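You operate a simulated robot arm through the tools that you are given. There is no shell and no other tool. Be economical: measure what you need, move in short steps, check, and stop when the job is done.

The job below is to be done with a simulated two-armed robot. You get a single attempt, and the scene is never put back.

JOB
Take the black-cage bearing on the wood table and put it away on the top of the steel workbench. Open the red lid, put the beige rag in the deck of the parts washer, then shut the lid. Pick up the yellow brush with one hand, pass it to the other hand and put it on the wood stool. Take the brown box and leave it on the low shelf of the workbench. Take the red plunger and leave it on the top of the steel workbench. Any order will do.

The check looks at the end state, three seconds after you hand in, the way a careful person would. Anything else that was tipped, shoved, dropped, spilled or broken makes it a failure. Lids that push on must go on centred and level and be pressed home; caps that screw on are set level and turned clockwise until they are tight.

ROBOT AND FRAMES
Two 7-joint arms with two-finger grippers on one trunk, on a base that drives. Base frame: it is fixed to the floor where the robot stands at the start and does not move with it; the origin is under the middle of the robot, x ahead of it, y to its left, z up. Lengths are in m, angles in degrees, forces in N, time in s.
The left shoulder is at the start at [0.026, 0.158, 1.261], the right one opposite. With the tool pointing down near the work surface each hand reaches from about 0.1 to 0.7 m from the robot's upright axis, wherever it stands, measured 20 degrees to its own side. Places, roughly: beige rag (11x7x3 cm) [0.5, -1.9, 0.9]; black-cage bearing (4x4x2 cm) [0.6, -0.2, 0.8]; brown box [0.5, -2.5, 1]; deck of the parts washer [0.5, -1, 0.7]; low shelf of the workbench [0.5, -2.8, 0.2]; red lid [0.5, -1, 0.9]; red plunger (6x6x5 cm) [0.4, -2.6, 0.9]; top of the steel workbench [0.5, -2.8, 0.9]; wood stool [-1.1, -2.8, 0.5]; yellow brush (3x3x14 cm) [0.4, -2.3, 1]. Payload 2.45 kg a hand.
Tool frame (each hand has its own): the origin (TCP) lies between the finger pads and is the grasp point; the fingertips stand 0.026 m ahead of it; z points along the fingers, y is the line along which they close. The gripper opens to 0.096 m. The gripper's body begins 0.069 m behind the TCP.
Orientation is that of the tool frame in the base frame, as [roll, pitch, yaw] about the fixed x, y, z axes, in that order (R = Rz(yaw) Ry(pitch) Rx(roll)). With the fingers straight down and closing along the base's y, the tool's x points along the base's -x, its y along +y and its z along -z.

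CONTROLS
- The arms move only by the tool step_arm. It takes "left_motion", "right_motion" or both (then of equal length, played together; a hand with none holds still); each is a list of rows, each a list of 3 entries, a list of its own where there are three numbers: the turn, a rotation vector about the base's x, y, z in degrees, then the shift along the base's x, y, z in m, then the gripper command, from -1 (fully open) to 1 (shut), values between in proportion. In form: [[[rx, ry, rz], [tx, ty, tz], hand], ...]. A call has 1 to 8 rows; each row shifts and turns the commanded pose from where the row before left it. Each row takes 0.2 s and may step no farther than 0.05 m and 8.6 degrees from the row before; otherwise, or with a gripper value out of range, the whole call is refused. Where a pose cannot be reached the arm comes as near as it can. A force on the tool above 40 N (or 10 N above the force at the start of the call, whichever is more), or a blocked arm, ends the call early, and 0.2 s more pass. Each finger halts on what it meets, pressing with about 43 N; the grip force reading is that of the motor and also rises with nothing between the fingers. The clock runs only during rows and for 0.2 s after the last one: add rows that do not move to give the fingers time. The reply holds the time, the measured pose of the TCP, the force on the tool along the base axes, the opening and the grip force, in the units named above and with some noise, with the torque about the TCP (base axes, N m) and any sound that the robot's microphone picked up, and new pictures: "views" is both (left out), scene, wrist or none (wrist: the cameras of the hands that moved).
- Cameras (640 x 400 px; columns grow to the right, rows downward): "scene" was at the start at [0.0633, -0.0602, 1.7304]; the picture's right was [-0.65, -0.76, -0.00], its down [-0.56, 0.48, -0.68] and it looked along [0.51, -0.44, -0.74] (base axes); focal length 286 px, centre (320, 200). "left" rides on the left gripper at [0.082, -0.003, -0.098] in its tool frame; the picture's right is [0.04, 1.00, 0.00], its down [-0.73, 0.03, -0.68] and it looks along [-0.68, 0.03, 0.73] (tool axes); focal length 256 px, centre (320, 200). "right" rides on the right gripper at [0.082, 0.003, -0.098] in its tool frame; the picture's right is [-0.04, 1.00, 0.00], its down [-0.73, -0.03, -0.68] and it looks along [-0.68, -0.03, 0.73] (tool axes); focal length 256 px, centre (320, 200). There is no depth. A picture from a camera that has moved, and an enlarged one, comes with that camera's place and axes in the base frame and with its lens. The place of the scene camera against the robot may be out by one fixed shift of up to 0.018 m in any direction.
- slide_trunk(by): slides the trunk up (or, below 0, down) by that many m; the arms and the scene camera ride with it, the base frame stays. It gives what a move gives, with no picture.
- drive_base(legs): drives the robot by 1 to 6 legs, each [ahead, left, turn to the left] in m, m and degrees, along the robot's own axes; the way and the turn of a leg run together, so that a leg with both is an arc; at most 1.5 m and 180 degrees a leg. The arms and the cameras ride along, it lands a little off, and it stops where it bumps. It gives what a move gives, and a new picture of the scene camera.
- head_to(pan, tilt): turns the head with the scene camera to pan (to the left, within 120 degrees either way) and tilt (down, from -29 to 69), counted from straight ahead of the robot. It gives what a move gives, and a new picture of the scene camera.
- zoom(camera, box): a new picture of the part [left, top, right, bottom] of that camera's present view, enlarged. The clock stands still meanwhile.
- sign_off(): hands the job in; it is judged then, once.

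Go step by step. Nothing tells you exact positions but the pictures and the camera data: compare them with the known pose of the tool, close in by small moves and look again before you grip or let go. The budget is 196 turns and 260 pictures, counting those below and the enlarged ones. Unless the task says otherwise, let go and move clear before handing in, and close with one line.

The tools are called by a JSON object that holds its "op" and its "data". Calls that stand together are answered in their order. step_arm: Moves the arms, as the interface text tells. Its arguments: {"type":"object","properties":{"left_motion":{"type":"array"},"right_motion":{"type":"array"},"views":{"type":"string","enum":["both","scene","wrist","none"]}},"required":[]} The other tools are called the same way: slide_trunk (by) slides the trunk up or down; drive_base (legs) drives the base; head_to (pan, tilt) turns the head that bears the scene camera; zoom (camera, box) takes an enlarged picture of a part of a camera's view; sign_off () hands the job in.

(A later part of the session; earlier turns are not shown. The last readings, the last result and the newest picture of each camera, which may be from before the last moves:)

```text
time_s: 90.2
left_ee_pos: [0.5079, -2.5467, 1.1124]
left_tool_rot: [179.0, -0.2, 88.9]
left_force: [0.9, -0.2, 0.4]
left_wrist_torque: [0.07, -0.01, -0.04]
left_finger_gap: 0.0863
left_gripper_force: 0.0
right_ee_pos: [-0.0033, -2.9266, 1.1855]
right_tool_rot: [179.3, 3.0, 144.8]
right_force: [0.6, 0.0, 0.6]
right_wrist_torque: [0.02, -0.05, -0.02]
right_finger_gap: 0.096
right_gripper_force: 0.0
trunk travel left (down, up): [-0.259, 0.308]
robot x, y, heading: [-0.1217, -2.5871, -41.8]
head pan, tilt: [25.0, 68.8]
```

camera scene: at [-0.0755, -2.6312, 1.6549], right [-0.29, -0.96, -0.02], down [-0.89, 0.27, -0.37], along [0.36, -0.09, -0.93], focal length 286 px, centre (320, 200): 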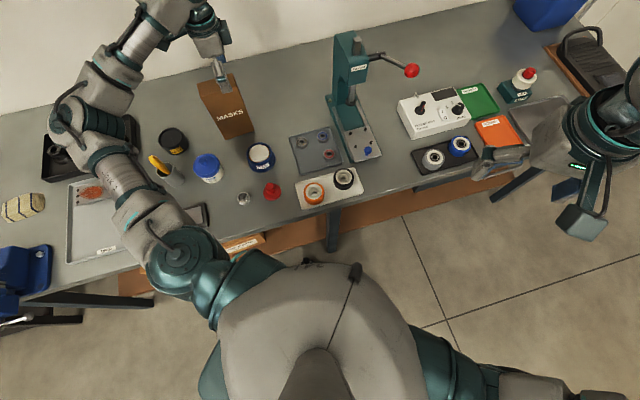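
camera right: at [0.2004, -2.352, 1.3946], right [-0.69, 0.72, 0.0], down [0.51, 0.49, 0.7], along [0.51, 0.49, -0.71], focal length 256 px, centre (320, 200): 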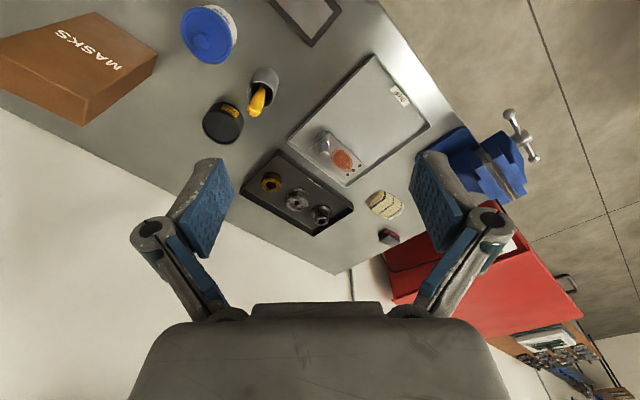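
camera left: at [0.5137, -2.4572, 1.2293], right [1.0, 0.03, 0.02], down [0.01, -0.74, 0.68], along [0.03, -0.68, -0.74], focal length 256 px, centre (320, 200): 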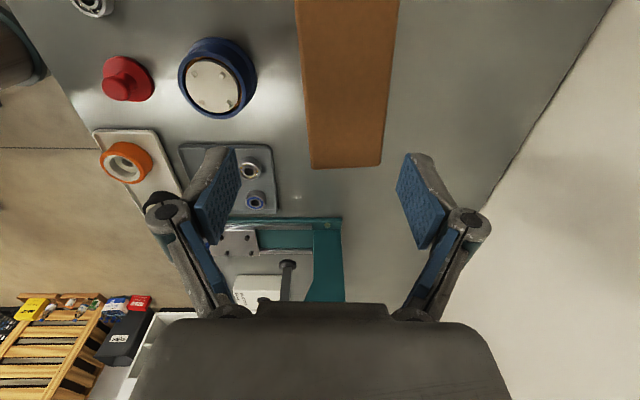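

The robot is oscillating slowly side to side; I wait it out and check whether it damps.

{"op": "step_arm", "data": {"left_motion": [[[0, 0, 0], [0, 0, 0], -0.8], [[0, 0, 0], [0, 0, 0], -0.8], [[0, 0, 0], [0, 0, 0], -0.8], [[0, 0, 0], [0, 0, 0], -0.8], [[0, 0, 0], [0, 0, 0], -0.8], [[0, 0, 0], [0, 0, 0], -0.8], [[0, 0, 0], [0, 0, 0], -0.8], [[0, 0, 0], [0, 0, 0], -0.8]], "views": "none"}}

{"op": "step_arm", "data": {"left_motion": [[[0, 0, 0], [0, 0, 0], -0.8], [[0, 0, 0], [0, 0, 0], -0.8]], "views": "none"}}

{"op": "step_arm", "data": {"left_motion": [[[0, 0, 0], [0, 0, 0], -0.8]], "views": "none"}}

{"op": "step_arm", "data": {"left_motion": [[[0, 0, 0], [0, 0, 0], -0.8]], "views": "none"}}

```text
time_s: 92.0
left_ee_pos: [0.5145, -2.5391, 1.1093]
left_tool_rot: [179.2, 0.0, 89.0]
left_force: [-0.8, -1.2, 0.4]
left_wrist_torque: [0.01, -0.01, 0.0]
left_finger_gap: 0.0864
left_gripper_force: 0.0
right_ee_pos: [0.0038, -2.9193, 1.186]
right_tool_rot: [179.7, 3.0, 145.0]
right_force: [0.9, -0.9, -0.4]
right_wrist_torque: [0.04, 0.02, -0.01]
right_finger_gap: 0.0959
right_gripper_force: 0.1
trunk travel left (down, up): [-0.259, 0.308]
robot x, y, heading: [-0.1209, -2.5869, -41.7]
head pan, tilt: [25.0, 68.8]
```

```text
time_s: 92.6
left_ee_pos: [0.5071, -2.547, 1.113]
left_tool_rot: [178.9, -0.1, 88.9]
left_force: [0.2, -1.1, -0.5]
left_wrist_torque: [0.11, -0.02, 0.01]
left_finger_gap: 0.0864
left_gripper_force: 0.0
right_ee_pos: [-0.0038, -2.9266, 1.1853]
right_tool_rot: [179.1, 3.0, 145.0]
right_force: [0.6, -0.4, 1.0]
right_wrist_torque: [0.05, 0.0, 0.0]
right_finger_gap: 0.0962
right_gripper_force: 0.1
trunk travel left (down, up): [-0.259, 0.308]
robot x, y, heading: [-0.1208, -2.5876, -41.8]
head pan, tilt: [25.0, 68.8]
```

```text
time_s: 93.0
left_ee_pos: [0.5321, -2.5187, 1.0991]
left_tool_rot: [-180.0, 0.9, 89.2]
left_force: [0.2, 0.8, 0.1]
left_wrist_torque: [-0.09, 0.0, 0.02]
left_finger_gap: 0.0862
left_gripper_force: 0.1
right_ee_pos: [0.0236, -2.8981, 1.1884]
right_tool_rot: [-179.0, 2.7, 145.1]
right_force: [0.8, 0.0, -0.2]
right_wrist_torque: [-0.03, -0.01, 0.01]
right_finger_gap: 0.0959
right_gripper_force: 0.0
trunk travel left (down, up): [-0.259, 0.308]
robot x, y, heading: [-0.1112, -2.582, -41.4]
head pan, tilt: [25.0, 68.8]
```

```text
time_s: 93.4
left_ee_pos: [0.5179, -2.5352, 1.1063]
left_tool_rot: [179.3, 0.2, 89.0]
left_force: [0.2, 0.0, 0.2]
left_wrist_torque: [-0.02, 0.03, 0.01]
left_finger_gap: 0.0864
left_gripper_force: 0.1
right_ee_pos: [0.0075, -2.9144, 1.1871]
right_tool_rot: [-179.9, 2.9, 144.9]
right_force: [0.8, -0.5, 0.3]
right_wrist_torque: [-0.01, -0.01, 0.0]
right_finger_gap: 0.096
right_gripper_force: 0.2
trunk travel left (down, up): [-0.259, 0.308]
robot x, y, heading: [-0.1195, -2.5849, -41.4]
head pan, tilt: [25.0, 68.8]
```

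The wobble persists. I look at the left arm for any contact.

{"op": "head_to", "data": {"pan": 75, "tilt": 45}}

```text
time_s: 94.5
left_ee_pos: [0.5061, -2.5482, 1.1132]
left_tool_rot: [178.8, -0.4, 88.8]
left_force: [-0.8, -1.1, 1.1]
left_wrist_torque: [0.11, -0.04, -0.02]
left_finger_gap: 0.0864
left_gripper_force: 0.1
right_ee_pos: [-0.0038, -2.9283, 1.1849]
right_tool_rot: [179.2, 3.1, 144.8]
right_force: [0.4, 0.6, 0.8]
right_wrist_torque: [0.04, 0.02, -0.04]
right_finger_gap: 0.0957
right_gripper_force: 0.2
trunk travel left (down, up): [-0.259, 0.308]
robot x, y, heading: [-0.1158, -2.5854, -41.6]
head pan, tilt: [75.0, 45.0]
camera scene: at [-0.0217, -2.6117, 1.5641], right [0.55, -0.84, -0.01], down [-0.58, -0.37, -0.72], along [0.6, 0.4, -0.69], focal length 286 px, centre (320, 200)
```

scene: 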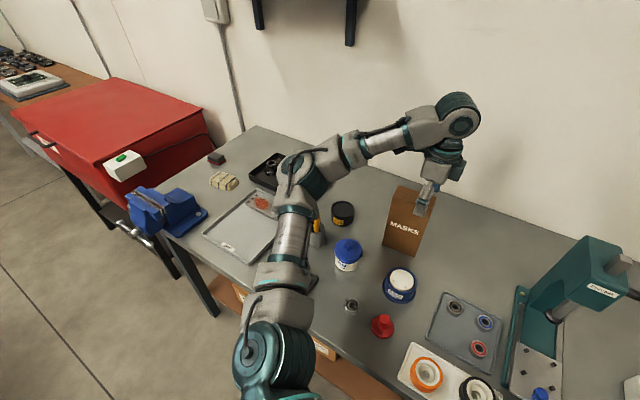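

I'm leaving this stance: raise the hand, back away from the bench, and turn to heading 0.

{"op": "step_arm", "data": {"left_motion": [[[0, 0, 0], [0, 0, 0.02], -0.8], [[0, 0, 0], [0, 0, 0.02], -0.8], [[0, 0, 0], [0, 0, 0.02], -0.8], [[0, 0, 0], [0, 0, 0.02], -0.8], [[0, 0, 0], [0, 0, 0.02], -0.8]], "views": "none"}}

{"op": "drive_base", "data": {"legs": [[-0.225, -0.2, 0]]}}

{"op": "step_arm", "data": {"left_motion": [[[0, 0, 0], [0, 0, 0], -0.8]], "views": "none"}}

{"op": "step_arm", "data": {"left_motion": [[[0, 0, 0], [0, 0, 0], -0.8]], "views": "none"}}

```text
time_s: 95.9
left_ee_pos: [0.5304, -2.5181, 1.2037]
left_tool_rot: [179.8, 0.9, 89.4]
left_force: [0.1, -0.6, -0.4]
left_wrist_torque: [0.02, -0.02, 0.01]
left_finger_gap: 0.0863
left_gripper_force: 0.1
right_ee_pos: [0.0193, -2.8979, 1.1885]
right_tool_rot: [-179.3, 3.1, 145.3]
right_force: [-0.7, 0.3, 0.2]
right_wrist_torque: [0.02, -0.05, 0.02]
right_finger_gap: 0.0958
right_gripper_force: 0.1
trunk travel left (down, up): [-0.259, 0.308]
robot x, y, heading: [-0.1114, -2.5769, -41.5]
head pan, tilt: [75.0, 45.0]
stopped in row 5 (left hand): the arm was blocked; the commanded pose is now the measured one
```

```text
time_s: 98.0
left_ee_pos: [0.2138, -2.527, 1.2084]
left_tool_rot: [179.4, 0.4, 89.4]
left_force: [0.8, 0.0, -0.3]
left_wrist_torque: [0.05, -0.04, -0.01]
left_finger_gap: 0.0863
left_gripper_force: 0.0
right_ee_pos: [-0.2917, -2.9089, 1.1876]
right_tool_rot: [-179.9, 3.1, 145.3]
right_force: [-0.1, -0.5, -0.8]
right_wrist_torque: [0.02, -0.03, -0.01]
right_finger_gap: 0.0956
right_gripper_force: 0.0
trunk travel left (down, up): [-0.259, 0.308]
robot x, y, heading: [-0.4187, -2.5853, -41.6]
head pan, tilt: [75.0, 45.0]
camera scene: at [-0.3036, -2.5874, 1.5631], right [0.55, -0.83, -0.01], down [-0.59, -0.39, -0.71], along [0.59, 0.4, -0.7], focal length 286 px, centre (320, 200)
```

scene: 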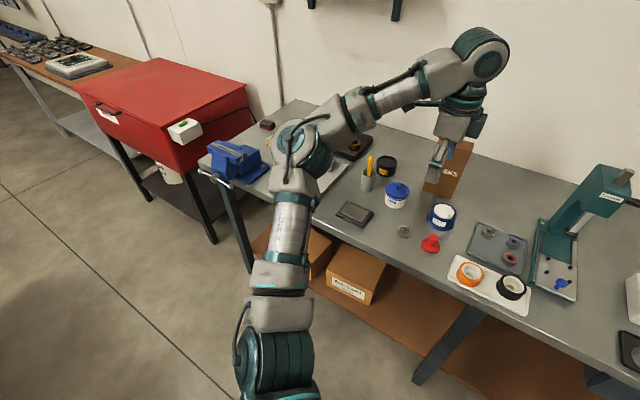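

```text
time_s: 98.4
left_ee_pos: [0.2255, -2.5115, 1.2023]
left_tool_rot: [179.9, 1.2, 89.6]
left_force: [-0.1, -0.4, -0.1]
left_wrist_torque: [-0.04, 0.01, -0.02]
left_finger_gap: 0.0861
left_gripper_force: 0.0
right_ee_pos: [-0.2827, -2.8925, 1.1901]
right_tool_rot: [-178.9, 3.1, 145.4]
right_force: [-0.8, -0.6, -0.1]
right_wrist_torque: [-0.02, 0.04, -0.04]
right_finger_gap: 0.096
right_gripper_force: 0.1
trunk travel left (down, up): [-0.259, 0.308]
robot x, y, heading: [-0.4194, -2.5802, -41.4]
head pan, tilt: [75.0, 45.0]
```

```text
time_s: 98.8
left_ee_pos: [0.2107, -2.5253, 1.2092]
left_tool_rot: [179.2, 0.7, 89.3]
left_force: [-0.2, -0.6, 0.1]
left_wrist_torque: [0.04, -0.05, -0.03]
left_finger_gap: 0.0863
left_gripper_force: 0.0
right_ee_pos: [-0.2971, -2.9067, 1.1882]
right_tool_rot: [-179.9, 3.2, 145.3]
right_force: [0.1, -0.2, 0.2]
right_wrist_torque: [0.05, -0.05, 0.01]
right_finger_gap: 0.096
right_gripper_force: 0.0
trunk travel left (down, up): [-0.259, 0.308]
robot x, y, heading: [-0.4228, -2.5802, -41.5]
head pan, tilt: [75.0, 45.0]
```

The sway occurs even free of contact, mostly side-to-side when the arm is out sideways. I'll square up to heading 0 with a lower trunk (which was steady before) and take the brush first, clearing the way to the box.

{"op": "drive_base", "data": {"legs": [[0, 0, 41.5]]}}

{"op": "slide_trunk", "data": {"by": -0.08}}

{"op": "head_to", "data": {"pan": 8, "tilt": 42}}

{"op": "step_arm", "data": {"left_motion": [[[0, 0, 6], [0.01, -0.02, 0], -0.8], [[0, 0, 6], [0.01, -0.02, 0], -0.8], [[0, 0, 6], [0.01, -0.02, 0], -0.8], [[0, 0, 6], [0.01, -0.02, 0], -0.8], [[0, 0, 6], [0, -0.02, 0], -0.8], [[0, 0, 6], [0, -0.02, 0], -0.8], [[0, 0, 6], [0, -0.02, 0], -0.8], [[0, 0, 6], [0, -0.02, 0], -0.8]], "views": "scene"}}

```text
time_s: 101.1
left_ee_pos: [0.0171, -2.1061, 1.205]
left_tool_rot: [179.7, 1.0, 131.1]
left_force: [0.3, -0.1, 0.4]
left_wrist_torque: [0.0, 0.04, 0.0]
left_finger_gap: 0.0864
left_gripper_force: 0.1
right_ee_pos: [-0.1088, -2.7296, 1.1904]
right_tool_rot: [-179.3, 3.2, -173.0]
right_force: [0.0, -0.4, -0.7]
right_wrist_torque: [-0.02, 0.03, -0.01]
right_finger_gap: 0.0963
right_gripper_force: 0.0
trunk travel left (down, up): [-0.259, 0.308]
robot x, y, heading: [-0.4162, -2.5793, 0.1]
head pan, tilt: [75.0, 45.0]
camera scene: at [-0.3287, -2.4945, 1.5621], right [0.97, -0.26, 0.0], down [-0.18, -0.69, -0.7], along [0.18, 0.68, -0.71], focal length 286 px, centre (320, 200)
```

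scene: 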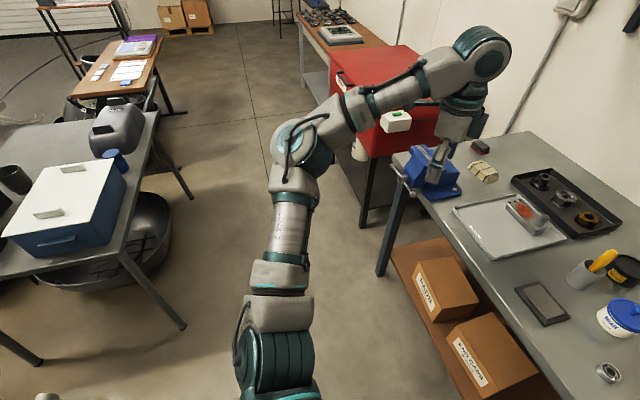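

```text
time_s: 102.3
left_ee_pos: [0.021, -2.1194, 1.1249]
left_tool_rot: [179.9, -0.1, 130.8]
left_force: [0.1, -0.5, 0.6]
left_wrist_torque: [0.0, -0.01, -0.01]
left_finger_gap: 0.0863
left_gripper_force: 0.0
right_ee_pos: [-0.1145, -2.7415, 1.1104]
right_tool_rot: [-179.8, 3.6, -173.2]
right_force: [-0.4, 0.3, 0.5]
right_wrist_torque: [0.01, -0.03, 0.0]
right_finger_gap: 0.0959
right_gripper_force: 0.0
trunk travel left (down, up): [-0.179, 0.388]
robot x, y, heading: [-0.4222, -2.5839, 0.3]
head pan, tilt: [75.0, 45.0]
```

```text
time_s: 103.7
left_ee_pos: [0.0208, -2.1091, 1.1193]
left_tool_rot: [-179.7, 0.2, 131.0]
left_force: [-0.2, 0.4, -1.0]
left_wrist_torque: [-0.01, -0.01, -0.01]
left_finger_gap: 0.0866
left_gripper_force: 0.0
right_ee_pos: [-0.113, -2.7325, 1.1108]
right_tool_rot: [-179.5, 3.3, -173.1]
right_force: [0.2, -0.1, -0.2]
right_wrist_torque: [0.0, 0.0, -0.03]
right_finger_gap: 0.096
right_gripper_force: 0.1
trunk travel left (down, up): [-0.179, 0.388]
robot x, y, heading: [-0.4158, -2.5777, 0.2]
head pan, tilt: [8.0, 42.0]
camera scene: at [-0.1988, -2.5644, 1.4809], right [0.14, -0.99, 0.0], down [-0.67, -0.1, -0.74], along [0.73, 0.1, -0.67], focal length 286 px, centre (320, 200)
```

scene: 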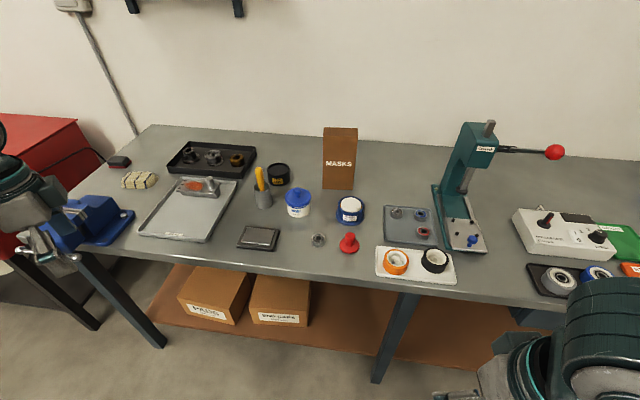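

```text
time_s: 105.5
left_ee_pos: [0.0612, -2.2736, 1.1229]
left_tool_rot: [-179.9, 0.1, 179.1]
left_force: [0.1, -0.5, 0.1]
left_wrist_torque: [0.02, 0.02, -0.01]
left_finger_gap: 0.0867
left_gripper_force: 0.0
right_ee_pos: [-0.1137, -2.7371, 1.1098]
right_tool_rot: [-179.6, 3.3, -173.1]
right_force: [-0.1, -0.5, -0.5]
right_wrist_torque: [0.02, 0.01, 0.02]
right_finger_gap: 0.0958
right_gripper_force: 0.2
trunk travel left (down, up): [-0.179, 0.388]
robot x, y, heading: [-0.4152, -2.5797, 0.0]
head pan, tilt: [8.0, 42.0]
camera scene: at [-0.198, -2.571, 1.4809], right [0.14, -0.99, 0.0], down [-0.67, -0.1, -0.74], along [0.73, 0.11, -0.67], focal length 286 px, centre (320, 200)
```

scene: 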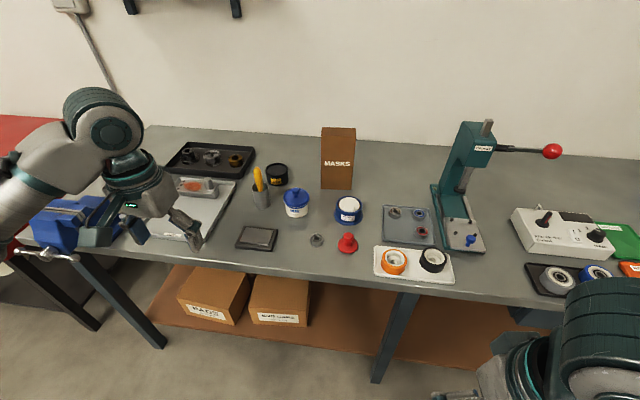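

All steady at heading 0. The brush cup is near [0.40, -2.30]; driving in with the left hand above and beside it.

{"op": "drive_base", "data": {"legs": [[0.3, 0.06, 0]]}}

{"op": "step_arm", "data": {"left_motion": [[[0, 0, 0.9], [0, -0.01, 0], -0.5], [[0, 0, 0], [0, 0, 0], -0.5]], "views": "wrist"}}

```text
time_s: 107.5
left_ee_pos: [0.354, -2.2142, 1.1223]
left_tool_rot: [179.9, 0.0, 179.2]
left_force: [-0.1, -0.2, -0.3]
left_wrist_torque: [-0.01, 0.01, 0.0]
left_finger_gap: 0.0863
left_gripper_force: 0.1
right_ee_pos: [0.1818, -2.6768, 1.1099]
right_tool_rot: [-179.6, 3.3, -172.9]
right_force: [0.9, 0.7, 0.0]
right_wrist_torque: [0.0, 0.04, 0.02]
right_finger_gap: 0.096
right_gripper_force: 0.0
trunk travel left (down, up): [-0.179, 0.388]
robot x, y, heading: [-0.1244, -2.5205, 0.2]
head pan, tilt: [8.0, 42.0]
camera scene: at [0.0956, -2.5124, 1.4811], right [0.15, -0.99, 0.0], down [-0.66, -0.1, -0.74], along [0.73, 0.11, -0.67], focal length 286 px, centre (320, 200)
```

scene: 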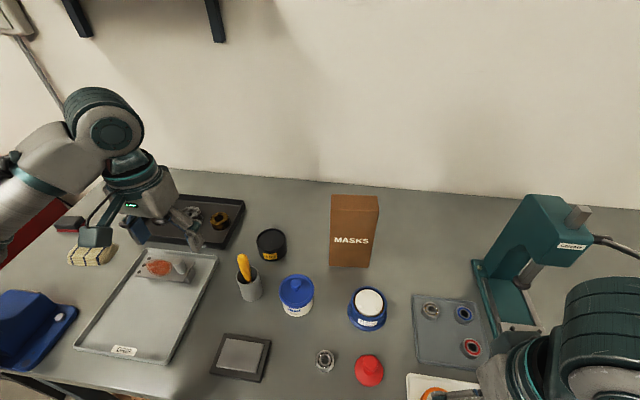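

```text
time_s: 108.1
left_ee_pos: [0.3502, -2.2189, 1.123]
left_tool_rot: [180.0, 0.2, -179.8]
left_force: [-0.6, 0.0, -0.7]
left_wrist_torque: [0.02, 0.02, -0.01]
left_finger_gap: 0.0721
left_gripper_force: 0.0
right_ee_pos: [0.1794, -2.6726, 1.1105]
right_tool_rot: [-179.5, 3.6, -172.9]
right_force: [0.4, 0.1, -0.3]
right_wrist_torque: [0.04, 0.03, -0.03]
right_finger_gap: 0.096
right_gripper_force: 0.0
trunk travel left (down, up): [-0.179, 0.388]
robot x, y, heading: [-0.1249, -2.5192, 0.3]
head pan, tilt: [8.0, 42.0]
camera left: at [0.2693, -2.2229, 1.221], right [-0.04, 1.0, 0.0], down [0.73, 0.03, 0.68], along [0.68, 0.03, -0.73], focal length 256 px, centre (320, 200)
```

left: 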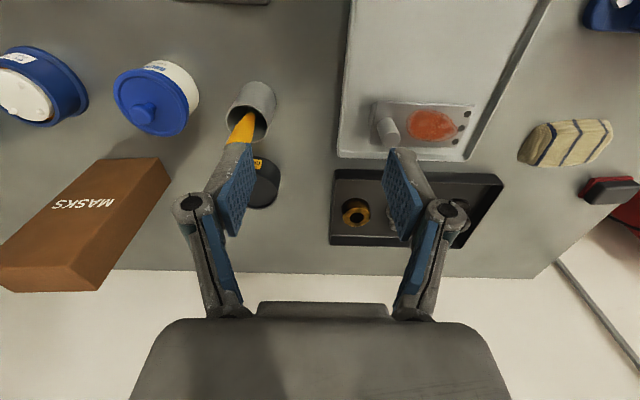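

The brush is hidden behind the left finger. I shift over it to see it between the fingers.

{"op": "step_arm", "data": {"left_motion": [[[0, 0, 0], [0.01, -0.028, 0], -0.5], [[0, 0, 0], [0.01, -0.028, 0], -0.5], [[0, 0, 0], [0.01, -0.025, 0], -0.5], [[0, 0, 0], [0, 0, 0], -0.5]], "views": "wrist"}}

```text
time_s: 109.1
left_ee_pos: [0.3805, -2.3038, 1.1231]
left_tool_rot: [-180.0, 0.3, -179.9]
left_force: [0.3, 0.2, -1.0]
left_wrist_torque: [0.01, -0.04, -0.04]
left_finger_gap: 0.0719
left_gripper_force: 0.1
right_ee_pos: [0.1787, -2.6744, 1.1113]
right_tool_rot: [-179.6, 3.5, -172.9]
right_force: [-0.2, 0.6, -0.1]
right_wrist_torque: [0.03, -0.01, 0.02]
right_finger_gap: 0.0959
right_gripper_force: 0.0
trunk travel left (down, up): [-0.179, 0.388]
robot x, y, heading: [-0.1261, -2.5187, 0.5]
head pan, tilt: [8.0, 42.0]
camera left: at [0.2984, -2.3061, 1.2207], right [-0.04, 1.0, 0.0], down [0.73, 0.03, 0.68], along [0.68, 0.03, -0.73], focal length 256 px, centre (320, 200)
```

left: 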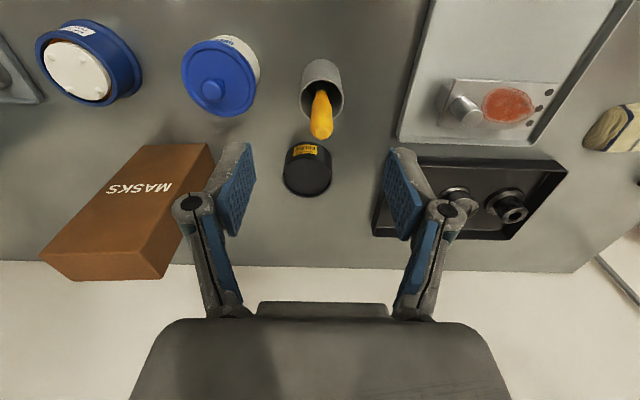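

The brush tip is near [0.41, -2.30, 1.00]. I line up and descend to just above it.

{"op": "step_arm", "data": {"left_motion": [[[0, 0, 0], [0.014, 0.002, -0.02], -0.5], [[0, 0, 0], [0.013, 0.002, -0.02], -0.5], [[0, 0, 0], [0, 0, -0.025], -0.5], [[0, 0, 0], [0, 0, -0.015], -0.5], [[0, 0, 0], [0, 0, 0], -0.5]], "views": "wrist"}}

```text
time_s: 110.3
left_ee_pos: [0.4059, -2.2977, 1.042]
left_tool_rot: [-180.0, 0.4, -179.9]
left_force: [0.6, 0.6, -0.6]
left_wrist_torque: [0.03, 0.02, -0.02]
left_finger_gap: 0.0721
left_gripper_force: 0.0
right_ee_pos: [0.1793, -2.6741, 1.1123]
right_tool_rot: [-179.5, 3.5, -172.8]
right_force: [-0.1, 0.6, 0.1]
right_wrist_torque: [0.04, -0.03, 0.01]
right_finger_gap: 0.0959
right_gripper_force: 0.1
trunk travel left (down, up): [-0.179, 0.388]
robot x, y, heading: [-0.1255, -2.5221, 0.6]
head pan, tilt: [8.0, 42.0]
camera left: at [0.3248, -2.3007, 1.1412], right [-0.04, 1.0, 0.0], down [0.73, 0.03, 0.68], along [0.68, 0.03, -0.73], focal length 256 px, centre (320, 200)
```

left: 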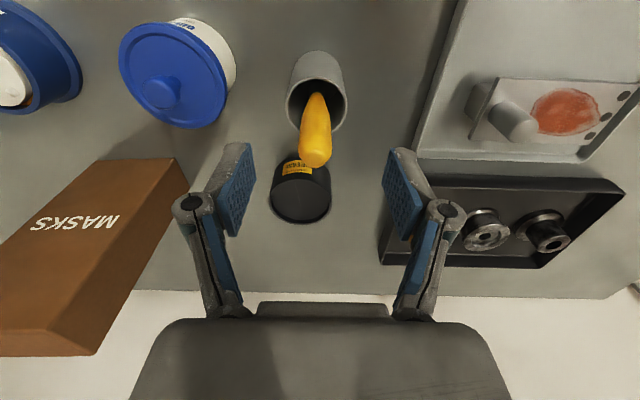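

Aligned. Descending to grip the upper handle and closing.

{"op": "step_arm", "data": {"left_motion": [[[0, 0, 0], [0.003, 0, -0.02], -0.5], [[0, 0, 0], [0.001, 0, -0.02], -0.5], [[0, 0, 0], [0, 0, -0.01], -0.4], [[0, 0, 0], [0, 0, 0], 0.1], [[0, 0, 0], [0, 0, 0], 0.5], [[0, 0, 0], [0, 0, 0], 1], [[0, 0, 0], [0, 0, 0], 1], [[0, 0, 0], [0, 0, 0], 1]], "views": "wrist"}}

```text
time_s: 112.1
left_ee_pos: [0.4126, -2.2989, 0.9945]
left_tool_rot: [-179.9, 0.4, -179.9]
left_force: [1.0, -1.1, 0.1]
left_wrist_torque: [-0.01, 0.01, -0.01]
left_finger_gap: 0.019
left_gripper_force: 43.0
right_ee_pos: [0.1782, -2.6742, 1.1104]
right_tool_rot: [-179.6, 3.5, -172.9]
right_force: [-0.3, 0.8, -0.3]
right_wrist_torque: [0.01, 0.0, 0.02]
right_finger_gap: 0.0962
right_gripper_force: 0.0
trunk travel left (down, up): [-0.179, 0.388]
robot x, y, heading: [-0.129, -2.5175, 0.4]
head pan, tilt: [8.0, 42.0]
camera left: at [0.3312, -2.3021, 1.0925], right [-0.04, 1.0, 0.0], down [0.73, 0.03, 0.68], along [0.68, 0.03, -0.73], focal length 256 px, centre (320, 200)
```

left: 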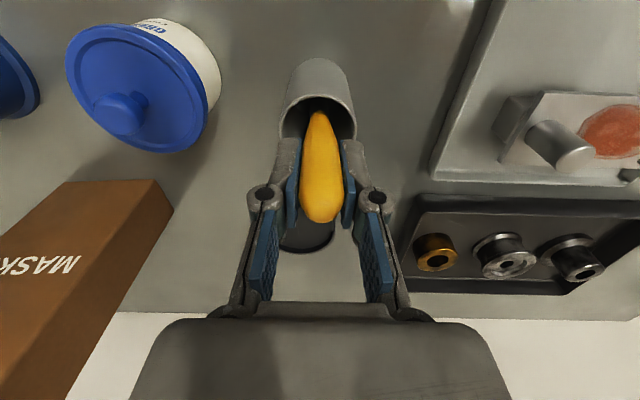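

The brush is gripped. Lifting straight up, slowly at first.

{"op": "step_arm", "data": {"left_motion": [[[0, 0, 0], [0, 0, 0.01], 1], [[0, 0, 0], [0, 0, 0.02], 1], [[0, 0, 0], [0, 0, 0.02], 1], [[0, 0, 0], [0, 0, 0.03], 1], [[0, 0, 0], [0, 0, 0.03], 1], [[0, 0, 0], [0, 0, 0.03], 1], [[0, 0, 0], [0, 0, 0.03], 1], [[0, 0, 0], [0, 0, 0], 1]]}}

```text
time_s: 113.9
left_ee_pos: [0.4154, -2.3007, 1.1632]
left_tool_rot: [179.9, 0.2, -179.9]
left_force: [0.1, -0.2, 0.0]
left_wrist_torque: [0.01, 0.01, 0.0]
left_finger_gap: 0.0192
left_gripper_force: 43.1
right_ee_pos: [0.1793, -2.6743, 1.1097]
right_tool_rot: [-179.6, 3.5, -172.8]
right_force: [0.1, -1.0, 0.0]
right_wrist_torque: [0.0, 0.0, -0.02]
right_finger_gap: 0.0959
right_gripper_force: 0.1
trunk travel left (down, up): [-0.179, 0.388]
robot x, y, heading: [-0.1289, -2.5211, 0.6]
head pan, tilt: [8.0, 42.0]
camera scene: at [0.097, -2.5101, 1.4807], right [0.15, -0.99, 0.0], down [-0.67, -0.1, -0.74], along [0.73, 0.11, -0.67], focal length 286 px, centre (320, 200)
camera left: at [0.3333, -2.3044, 1.2623], right [-0.04, 1.0, 0.0], down [0.73, 0.03, 0.68], along [0.68, 0.03, -0.73], focal length 256 px, centre (320, 200)
```

scene: 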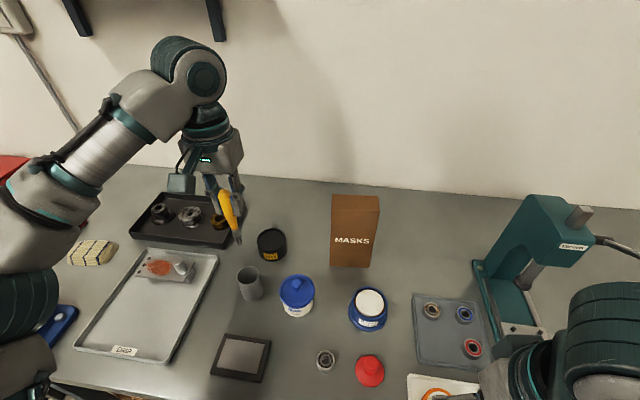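
left: 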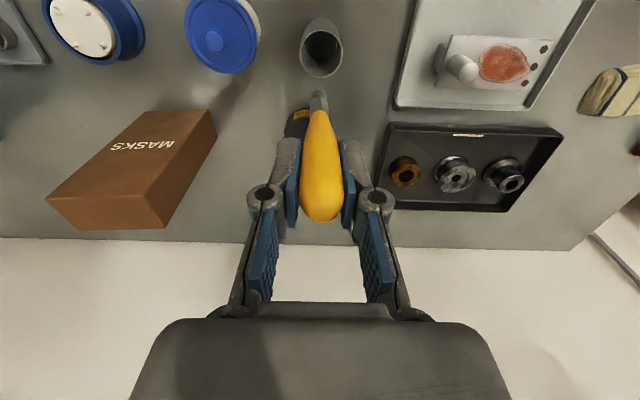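

The brush is out cleanly. I back away from the bench to do the handover in free air, and start turning the right hand to point forward.

{"op": "drive_base", "data": {"legs": [[-0.4, 0, 0]]}}

{"op": "step_arm", "data": {"right_motion": [[[0, -8.2, 0], [0, 0, -0.01], -0.5], [[0, -8.2, 0], [0, 0, -0.01], -0.5], [[0, -8.2, 0], [0, 0, -0.01], -0.5], [[0, -8.2, 0], [0, 0, -0.01], -0.5], [[0, -8.2, 0], [0, 0, -0.01], -0.5], [[0, -8.2, 0], [0, 0, -0.01], -0.5], [[0, -8.2, 0], [0, 0, -0.01], -0.5]], "views": "scene"}}

```text
time_s: 116.5
left_ee_pos: [0.0066, -2.304, 1.164]
left_tool_rot: [-179.9, 0.3, -179.6]
left_force: [-1.2, -0.1, -0.7]
left_wrist_torque: [0.01, 0.0, -0.02]
left_finger_gap: 0.0196
left_gripper_force: 42.9
right_ee_pos: [-0.2283, -2.6784, 1.1116]
right_tool_rot: [-179.6, 3.6, -172.5]
right_force: [0.1, 0.1, 0.3]
right_wrist_torque: [0.03, 0.01, 0.01]
right_finger_gap: 0.0959
right_gripper_force: 0.2
trunk travel left (down, up): [-0.179, 0.388]
robot x, y, heading: [-0.5322, -2.5199, 0.8]
head pan, tilt: [8.0, 42.0]
camera scene: at [-0.3101, -2.5131, 1.4807], right [0.15, -0.99, 0.0], down [-0.66, -0.1, -0.74], along [0.73, 0.11, -0.67], focal length 286 px, centre (320, 200)
```

scene: 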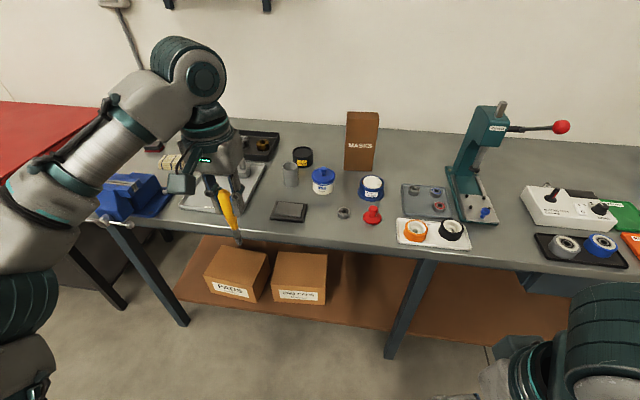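

```text
time_s: 118.1
left_ee_pos: [0.0037, -2.2998, 1.1654]
left_tool_rot: [-180.0, 0.5, -179.5]
left_force: [0.3, -0.5, 0.6]
left_wrist_torque: [0.0, -0.02, 0.01]
left_finger_gap: 0.0192
left_gripper_force: 43.5
right_ee_pos: [-0.196, -2.6365, 1.1267]
right_tool_rot: [-166.8, 60.2, -165.0]
right_force: [-0.4, 0.4, -1.0]
right_wrist_torque: [0.06, -0.01, 0.0]
right_finger_gap: 0.0721
right_gripper_force: 0.1
right hand out of reach, approached as far as the arm can: row 5, 6, 7
trunk travel left (down, up): [-0.179, 0.388]
robot x, y, heading: [-0.5312, -2.523, 1.0]
head pan, tilt: [8.0, 42.0]
camera scene: at [-0.3116, -2.5107, 1.481], right [0.15, -0.99, 0.0], down [-0.66, -0.1, -0.74], along [0.73, 0.11, -0.67], focal length 286 px, centre (320, 200)
```

scene: 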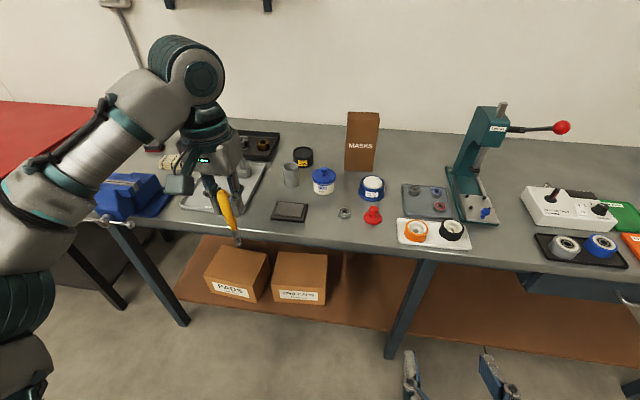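

The right hand is at 60° pitch and needs more room. I bring the left hand toward the middle while the right moves forward and finishes turning.

{"op": "step_arm", "data": {"right_motion": [[[3, 0, 0], [0.015, 0.015, -0.005], -0.5], [[3.5, 0, 0], [0.015, 0.015, -0.005], -0.5], [[0, -7.2, 0], [0.01, 0.015, -0.005], -0.5], [[0, -7.2, 0], [0.01, 0.015, -0.005], -0.5], [[0, -7.2, 0], [0.01, 0.015, 0], -0.5], [[0, -7.2, 0], [0, 0.015, 0], -0.5], [[0, 0, 0], [0, 0, 0], -0.5]], "left_motion": [[[0, 0, 0], [0.01, -0.015, 0.01], 1], [[0, 0, 0], [0.01, -0.015, 0.01], 1], [[0, 0, 0], [0.01, -0.015, 0.01], 1], [[0, 0, 0], [0.01, -0.015, 0.01], 1], [[0, 0, 0], [0.01, -0.015, 0], 1], [[0, 0, 0], [0, -0.015, 0], 1], [[0, 0, 0], [0, 0, 0], 1]]}}

```text
time_s: 119.7
left_ee_pos: [0.0444, -2.3913, 1.2036]
left_tool_rot: [-179.9, 0.8, -179.8]
left_force: [0.2, 0.7, 0.3]
left_wrist_torque: [-0.02, -0.04, -0.01]
left_finger_gap: 0.0194
left_gripper_force: 42.7
left hand out of reach, approached as far as the arm can: row 5
right_ee_pos: [-0.0848, -2.6245, 1.1671]
right_tool_rot: [-82.7, 88.4, -79.7]
right_force: [0.0, -0.1, 0.2]
right_wrist_torque: [0.01, -0.01, -0.02]
right_finger_gap: 0.0723
right_gripper_force: 0.1
right hand out of reach, approached as far as the arm can: row 3, 4, 5, 6
trunk travel left (down, up): [-0.179, 0.388]
robot x, y, heading: [-0.5319, -2.5197, 0.6]
head pan, tilt: [8.0, 42.0]
camera scene: at [-0.3112, -2.5137, 1.4811], right [0.15, -0.99, 0.0], down [-0.66, -0.1, -0.74], along [0.73, 0.11, -0.67], focal length 286 px, centre (320, 200)
camera right: at [-0.1844, -2.627, 1.0855], right [-0.05, 1.0, 0.01], down [-0.68, -0.05, 0.73], along [0.73, 0.03, 0.68], focal length 256 px, centre (320, 200)
camera left: at [-0.0365, -2.3962, 1.3012], right [-0.05, 1.0, 0.0], down [0.72, 0.03, 0.69], along [0.69, 0.03, -0.73], focal length 256 px, centre (320, 200)
```

scene: 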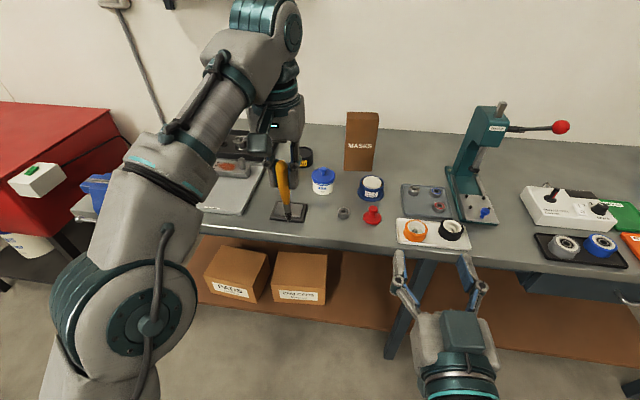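
right: 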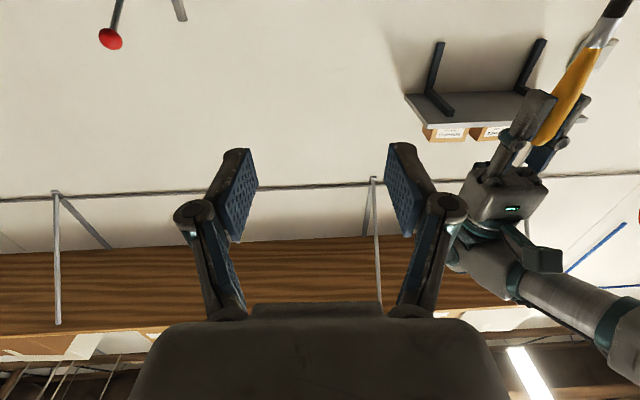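
left: 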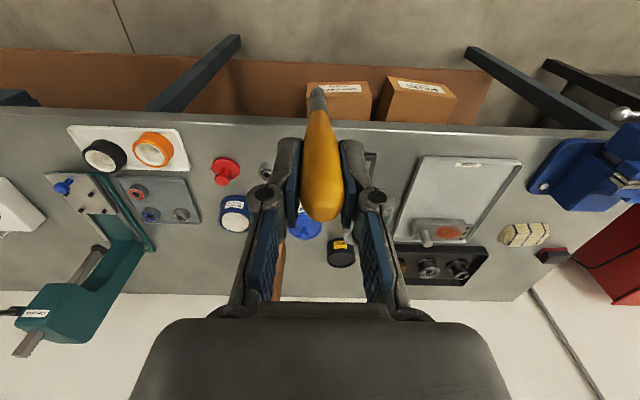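

The right hand now points forward. The brush hangs almost vertically under the left hand, bottom about 10 cm below the TCP. I line the right hand up behind it.

{"op": "step_arm", "data": {"right_motion": [[[0, 0, 0], [-0.004, 0.021, -0.004], -0.5], [[0, 0, 0], [-0.004, 0.021, -0.004], -0.5], [[0, 0, 0], [-0.004, 0.021, -0.004], -0.5], [[0, 0, 0], [-0.004, 0.021, -0.004], -0.5], [[0, 0, 0], [-0.004, 0.021, -0.004], -0.5], [[0, 0, 0], [-0.004, 0.021, -0.004], -0.5], [[0, 0, 0], [-0.004, 0.021, -0.004], -0.5], [[0, 0, 0], [-0.004, 0.02, -0.004], -0.5]], "left_motion": [[[0, 0, 0], [-0.0075, -0.0075, 0], 1], [[0, 0, 0], [-0.0075, -0.0075, 0], 1], [[0, 0, 0], [-0.0075, -0.0075, 0], 1], [[0, 0, 0], [-0.0075, -0.0075, 0], 1], [[0, 0, 0], [-0.0075, -0.0075, 0], 1], [[0, 0, 0], [-0.0075, -0.0075, 0], 1], [[0, 0, 0], [-0.0075, -0.0075, 0], 1], [[0, 0, 0], [-0.0075, -0.0075, 0], 1]]}}

```text
time_s: 121.5
left_ee_pos: [-0.0115, -2.4516, 1.202]
left_tool_rot: [-180.0, 0.4, -179.6]
left_force: [-0.6, 1.1, 0.0]
left_wrist_torque: [-0.02, -0.03, -0.01]
left_finger_gap: 0.0194
left_gripper_force: 42.8
right_ee_pos: [-0.09, -2.6, 1.1621]
right_tool_rot: [-87.0, 88.4, -83.8]
right_force: [-0.4, 0.5, -0.4]
right_wrist_torque: [0.04, -0.01, 0.01]
right_finger_gap: 0.072
right_gripper_force: 0.0
right hand out of reach, approached as far as the arm can: row 2, 3, 4, 5, 6, 7, 8
trunk travel left (down, up): [-0.179, 0.388]
robot x, y, heading: [-0.5327, -2.5238, 0.6]
head pan, tilt: [8.0, 42.0]
camera scene: at [-0.3099, -2.5136, 1.4808], right [0.15, -0.99, 0.0], down [-0.66, -0.1, -0.74], along [0.73, 0.11, -0.67], focal length 286 px, centre (320, 200)
camera right: at [-0.1891, -2.6042, 1.0796], right [-0.06, 1.0, 0.01], down [-0.68, -0.05, 0.73], along [0.73, 0.03, 0.68], focal length 256 px, centre (320, 200)
camera left: at [-0.0929, -2.4555, 1.3001], right [-0.05, 1.0, 0.0], down [0.73, 0.04, 0.68], along [0.68, 0.03, -0.73], focal length 256 px, centre (320, 200)
```

scene: 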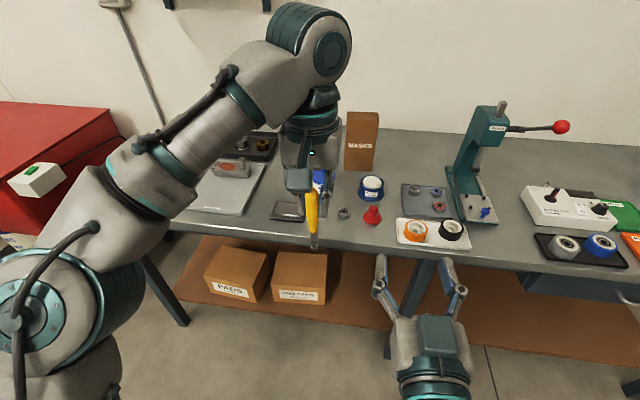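
right: 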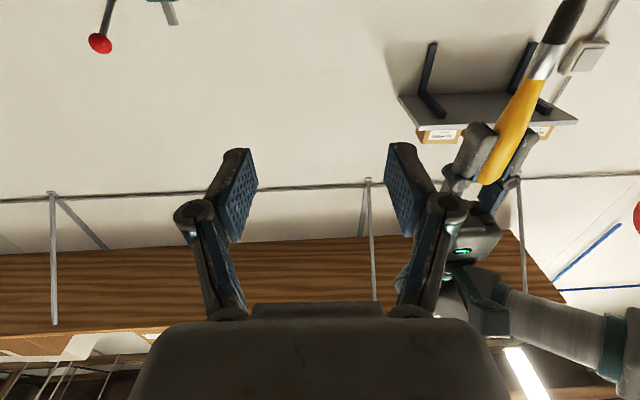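
left: 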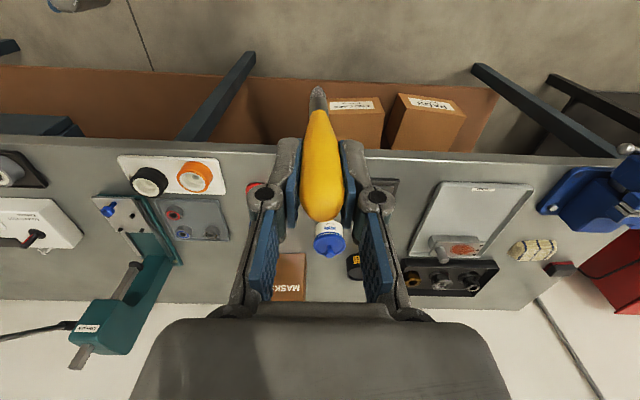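

The right hand can't come further left in this pose, so the left hand brings the brush over to it.

{"op": "step_arm", "data": {"left_motion": [[[0, 0, 0], [0.005, -0.02, 0], 1], [[0, 0, 0], [0.005, -0.02, 0], 1], [[0, 0, 0], [0.005, -0.02, 0], 1], [[0, 0, 0], [0.005, -0.02, 0], 1], [[0, 0, 0], [0.005, -0.02, 0], 1], [[0, 0, 0], [0.005, -0.022, 0], 1], [[0, 0, 0], [0, 0, 0], 1]]}}

```text
time_s: 123.1
left_ee_pos: [0.0047, -2.52, 1.2026]
left_tool_rot: [179.9, 0.6, -179.7]
left_force: [-0.6, -0.9, -0.6]
left_wrist_torque: [0.04, -0.03, 0.0]
left_finger_gap: 0.0192
left_gripper_force: 43.5
left hand out of reach, approached as far as the arm can: row 4, 5, 6
right_ee_pos: [-0.0904, -2.6034, 1.1604]
right_tool_rot: [-85.9, 88.6, -82.9]
right_force: [-0.7, -0.3, -0.6]
right_wrist_torque: [0.03, 0.03, 0.04]
right_finger_gap: 0.072
right_gripper_force: 0.1
trunk travel left (down, up): [-0.179, 0.388]
robot x, y, heading: [-0.5269, -2.5213, 0.5]
head pan, tilt: [8.0, 42.0]
camera scene: at [-0.31, -2.5173, 1.4808], right [0.15, -0.99, 0.0], down [-0.66, -0.1, -0.74], along [0.73, 0.11, -0.67], focal length 286 px, centre (320, 200)
camera left: at [-0.077, -2.5237, 1.3008], right [-0.05, 1.0, 0.0], down [0.73, 0.03, 0.69], along [0.69, 0.03, -0.73], focal length 256 px, centre (320, 200)
```

scene: 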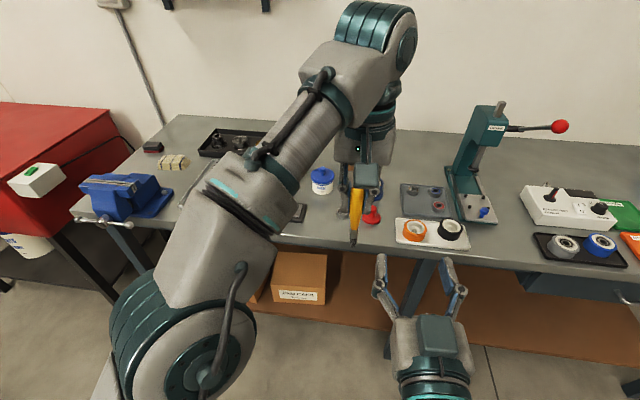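
left: 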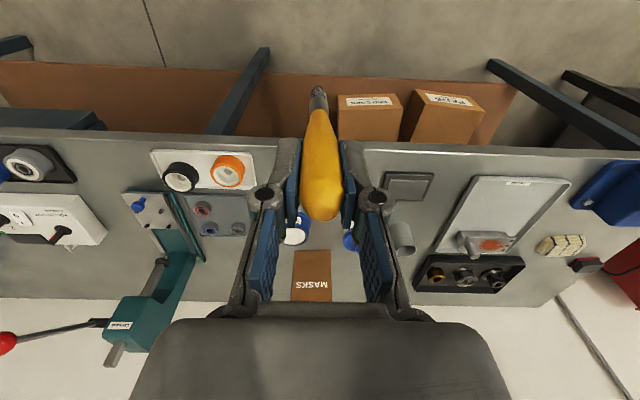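

I angle the right hand 30° to the left so its fingers reach the brush, and pull the left hand back slightly.

{"op": "step_arm", "data": {"right_motion": [[[0, 0, 7.5], [-0.004, 0.003, -0.007], -0.5], [[0, 0, 7.5], [-0.004, 0.003, -0.007], -0.5], [[0, 0, 7.5], [-0.004, 0.003, -0.007], -0.5], [[0, 0, 7.5], [-0.004, 0.003, -0.006], -0.5], [[0, 0, 0], [0, 0, 0], -0.5]], "left_motion": [[[0, 0, 0], [-0.008, -0.005, 0], 1], [[0, 0, 0], [-0.008, -0.005, 0], 1], [[0, 0, 0], [-0.008, -0.005, 0], 1], [[0, 0, 0], [-0.006, -0.005, 0], 1], [[0, 0, 0], [0, 0, 0], 1]]}}

```text
time_s: 124.3
left_ee_pos: [-0.0261, -2.5366, 1.2011]
left_tool_rot: [-179.9, 0.5, -179.6]
left_force: [-0.8, -0.5, 0.3]
left_wrist_torque: [-0.02, -0.02, -0.01]
left_finger_gap: 0.0192
left_gripper_force: 43.6
right_ee_pos: [-0.0828, -2.5726, 1.1565]
right_tool_rot: [-87.2, 88.5, -53.9]
right_force: [0.8, -0.4, -0.7]
right_wrist_torque: [-0.04, 0.0, 0.03]
right_finger_gap: 0.0717
right_gripper_force: 0.1
right hand out of reach, approached as far as the arm can: row 1, 2, 3
trunk travel left (down, up): [-0.179, 0.388]
robot x, y, heading: [-0.5321, -2.524, 0.8]
head pan, tilt: [8.0, 42.0]
camera scene: at [-0.31, -2.5154, 1.4809], right [0.15, -0.99, 0.0], down [-0.66, -0.1, -0.74], along [0.73, 0.11, -0.67], focal length 286 px, centre (320, 200)
camera right: at [-0.1661, -2.6259, 1.0737], right [-0.55, 0.84, 0.01], down [-0.56, -0.38, 0.73], along [0.62, 0.4, 0.68], focal length 256 px, centre (320, 200)
camera left: at [-0.1078, -2.5403, 1.3008], right [-0.05, 1.0, 0.0], down [0.73, 0.03, 0.68], along [0.68, 0.03, -0.73], focal length 256 px, centre (320, 200)
```

scene: 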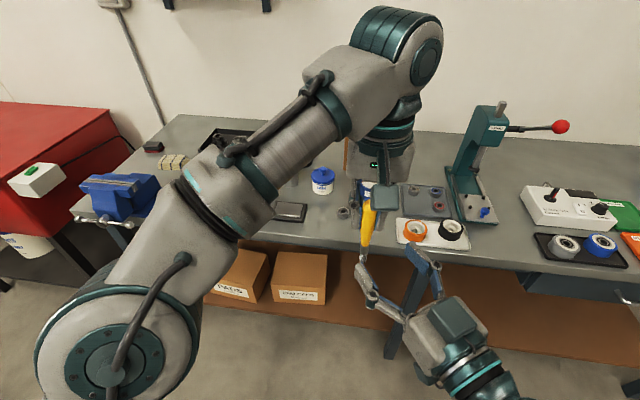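
right: 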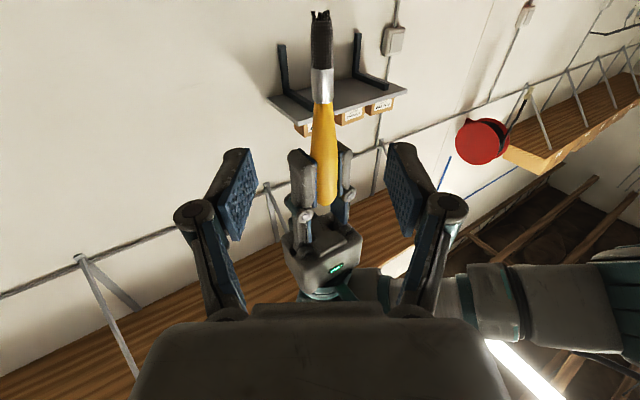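
left: 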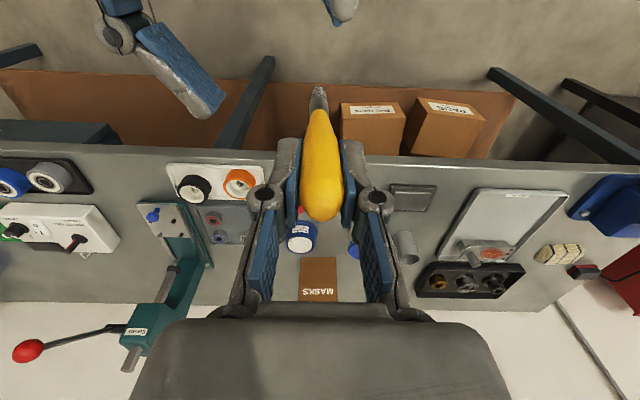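

The brush is centred in the right hand's view. I lower the right hand 2 cm and slide forward around the brush.

{"op": "step_arm", "data": {"right_motion": [[[0, 0, 0], [0, 0, -0.01], -0.5], [[0, 0, 0], [0, 0, -0.01], -0.5], [[0, 0, 0], [0.017, 0.011, 0], -0.5], [[0, 0, 0], [0.017, 0.011, 0], -0.5], [[0, 0, 0], [0.017, 0.01, 0], -0.5], [[0, 0, 0], [0, 0, 0], -0.5]]}}

```text
time_s: 125.7
left_ee_pos: [-0.0265, -2.5384, 1.2022]
left_tool_rot: [-180.0, 0.5, -179.7]
left_force: [-0.9, 0.9, 0.4]
left_wrist_torque: [0.02, 0.01, -0.01]
left_finger_gap: 0.0191
left_gripper_force: 43.0
right_ee_pos: [-0.0231, -2.5398, 1.1422]
right_tool_rot: [-84.2, 88.4, -51.0]
right_force: [-0.7, 0.7, -0.5]
right_wrist_torque: [-0.01, 0.01, 0.02]
right_finger_gap: 0.0721
right_gripper_force: 0.1
right hand out of reach, approached as far as the arm can: row 1, 2
trunk travel left (down, up): [-0.179, 0.388]
robot x, y, heading: [-0.5316, -2.5231, 0.7]
head pan, tilt: [8.0, 42.0]
camera scene: at [-0.31, -2.5147, 1.4808], right [0.15, -0.99, 0.0], down [-0.66, -0.1, -0.74], along [0.73, 0.11, -0.67], focal length 286 px, centre (320, 200)
camera right: at [-0.1064, -2.5915, 1.0611], right [-0.55, 0.84, 0.01], down [-0.56, -0.38, 0.73], along [0.62, 0.39, 0.68], focal length 256 px, centre (320, 200)
```

scene: 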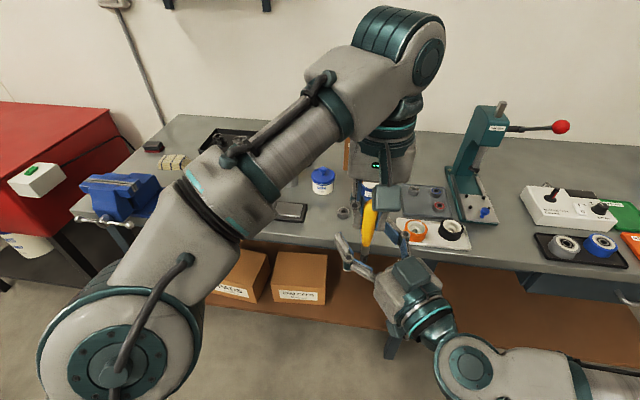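
right: 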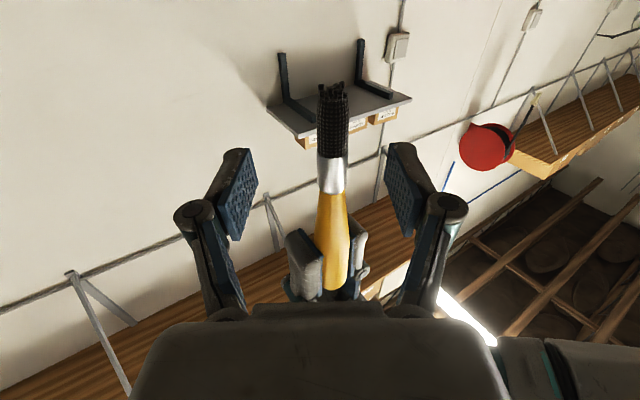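

The right fingers straddle the ferrule. Small lateral correction, then close the right hand.

{"op": "step_arm", "data": {"right_motion": [[[0, 0, 0], [-0.003, 0.005, 0], -0.3], [[0, 0, 0], [0, 0, 0], 0.2], [[0, 0, 0], [0, 0, 0], 0.6], [[0, 0, 0], [0, 0, 0], 1], [[0, 0, 0], [0, 0, 0], 1], [[0, 0, 0], [0, 0, 0], 1]], "views": "wrist"}}

```text
time_s: 127.1
left_ee_pos: [-0.0259, -2.5377, 1.2024]
left_tool_rot: [-179.9, 0.5, -179.6]
left_force: [-2.6, 1.0, -0.6]
left_wrist_torque: [0.01, 0.08, -0.02]
left_finger_gap: 0.0193
left_gripper_force: 42.6
right_ee_pos: [-0.0253, -2.5331, 1.1427]
right_tool_rot: [-85.4, 88.3, -52.2]
right_force: [1.8, -0.4, 1.3]
right_wrist_torque: [0.04, 0.02, -0.01]
right_finger_gap: 0.0118
right_gripper_force: 38.7
trunk travel left (down, up): [-0.179, 0.388]
robot x, y, heading: [-0.5324, -2.5243, 0.6]
head pan, tilt: [8.0, 42.0]
camera right: at [-0.1095, -2.5861, 1.0612], right [-0.55, 0.84, 0.01], down [-0.56, -0.38, 0.73], along [0.62, 0.39, 0.68], focal length 256 px, centre (320, 200)
```

right: 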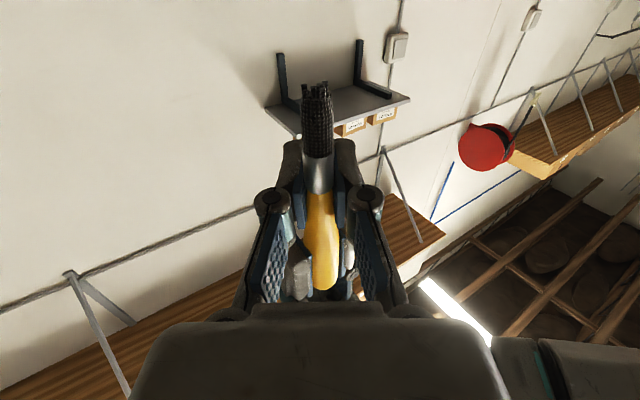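

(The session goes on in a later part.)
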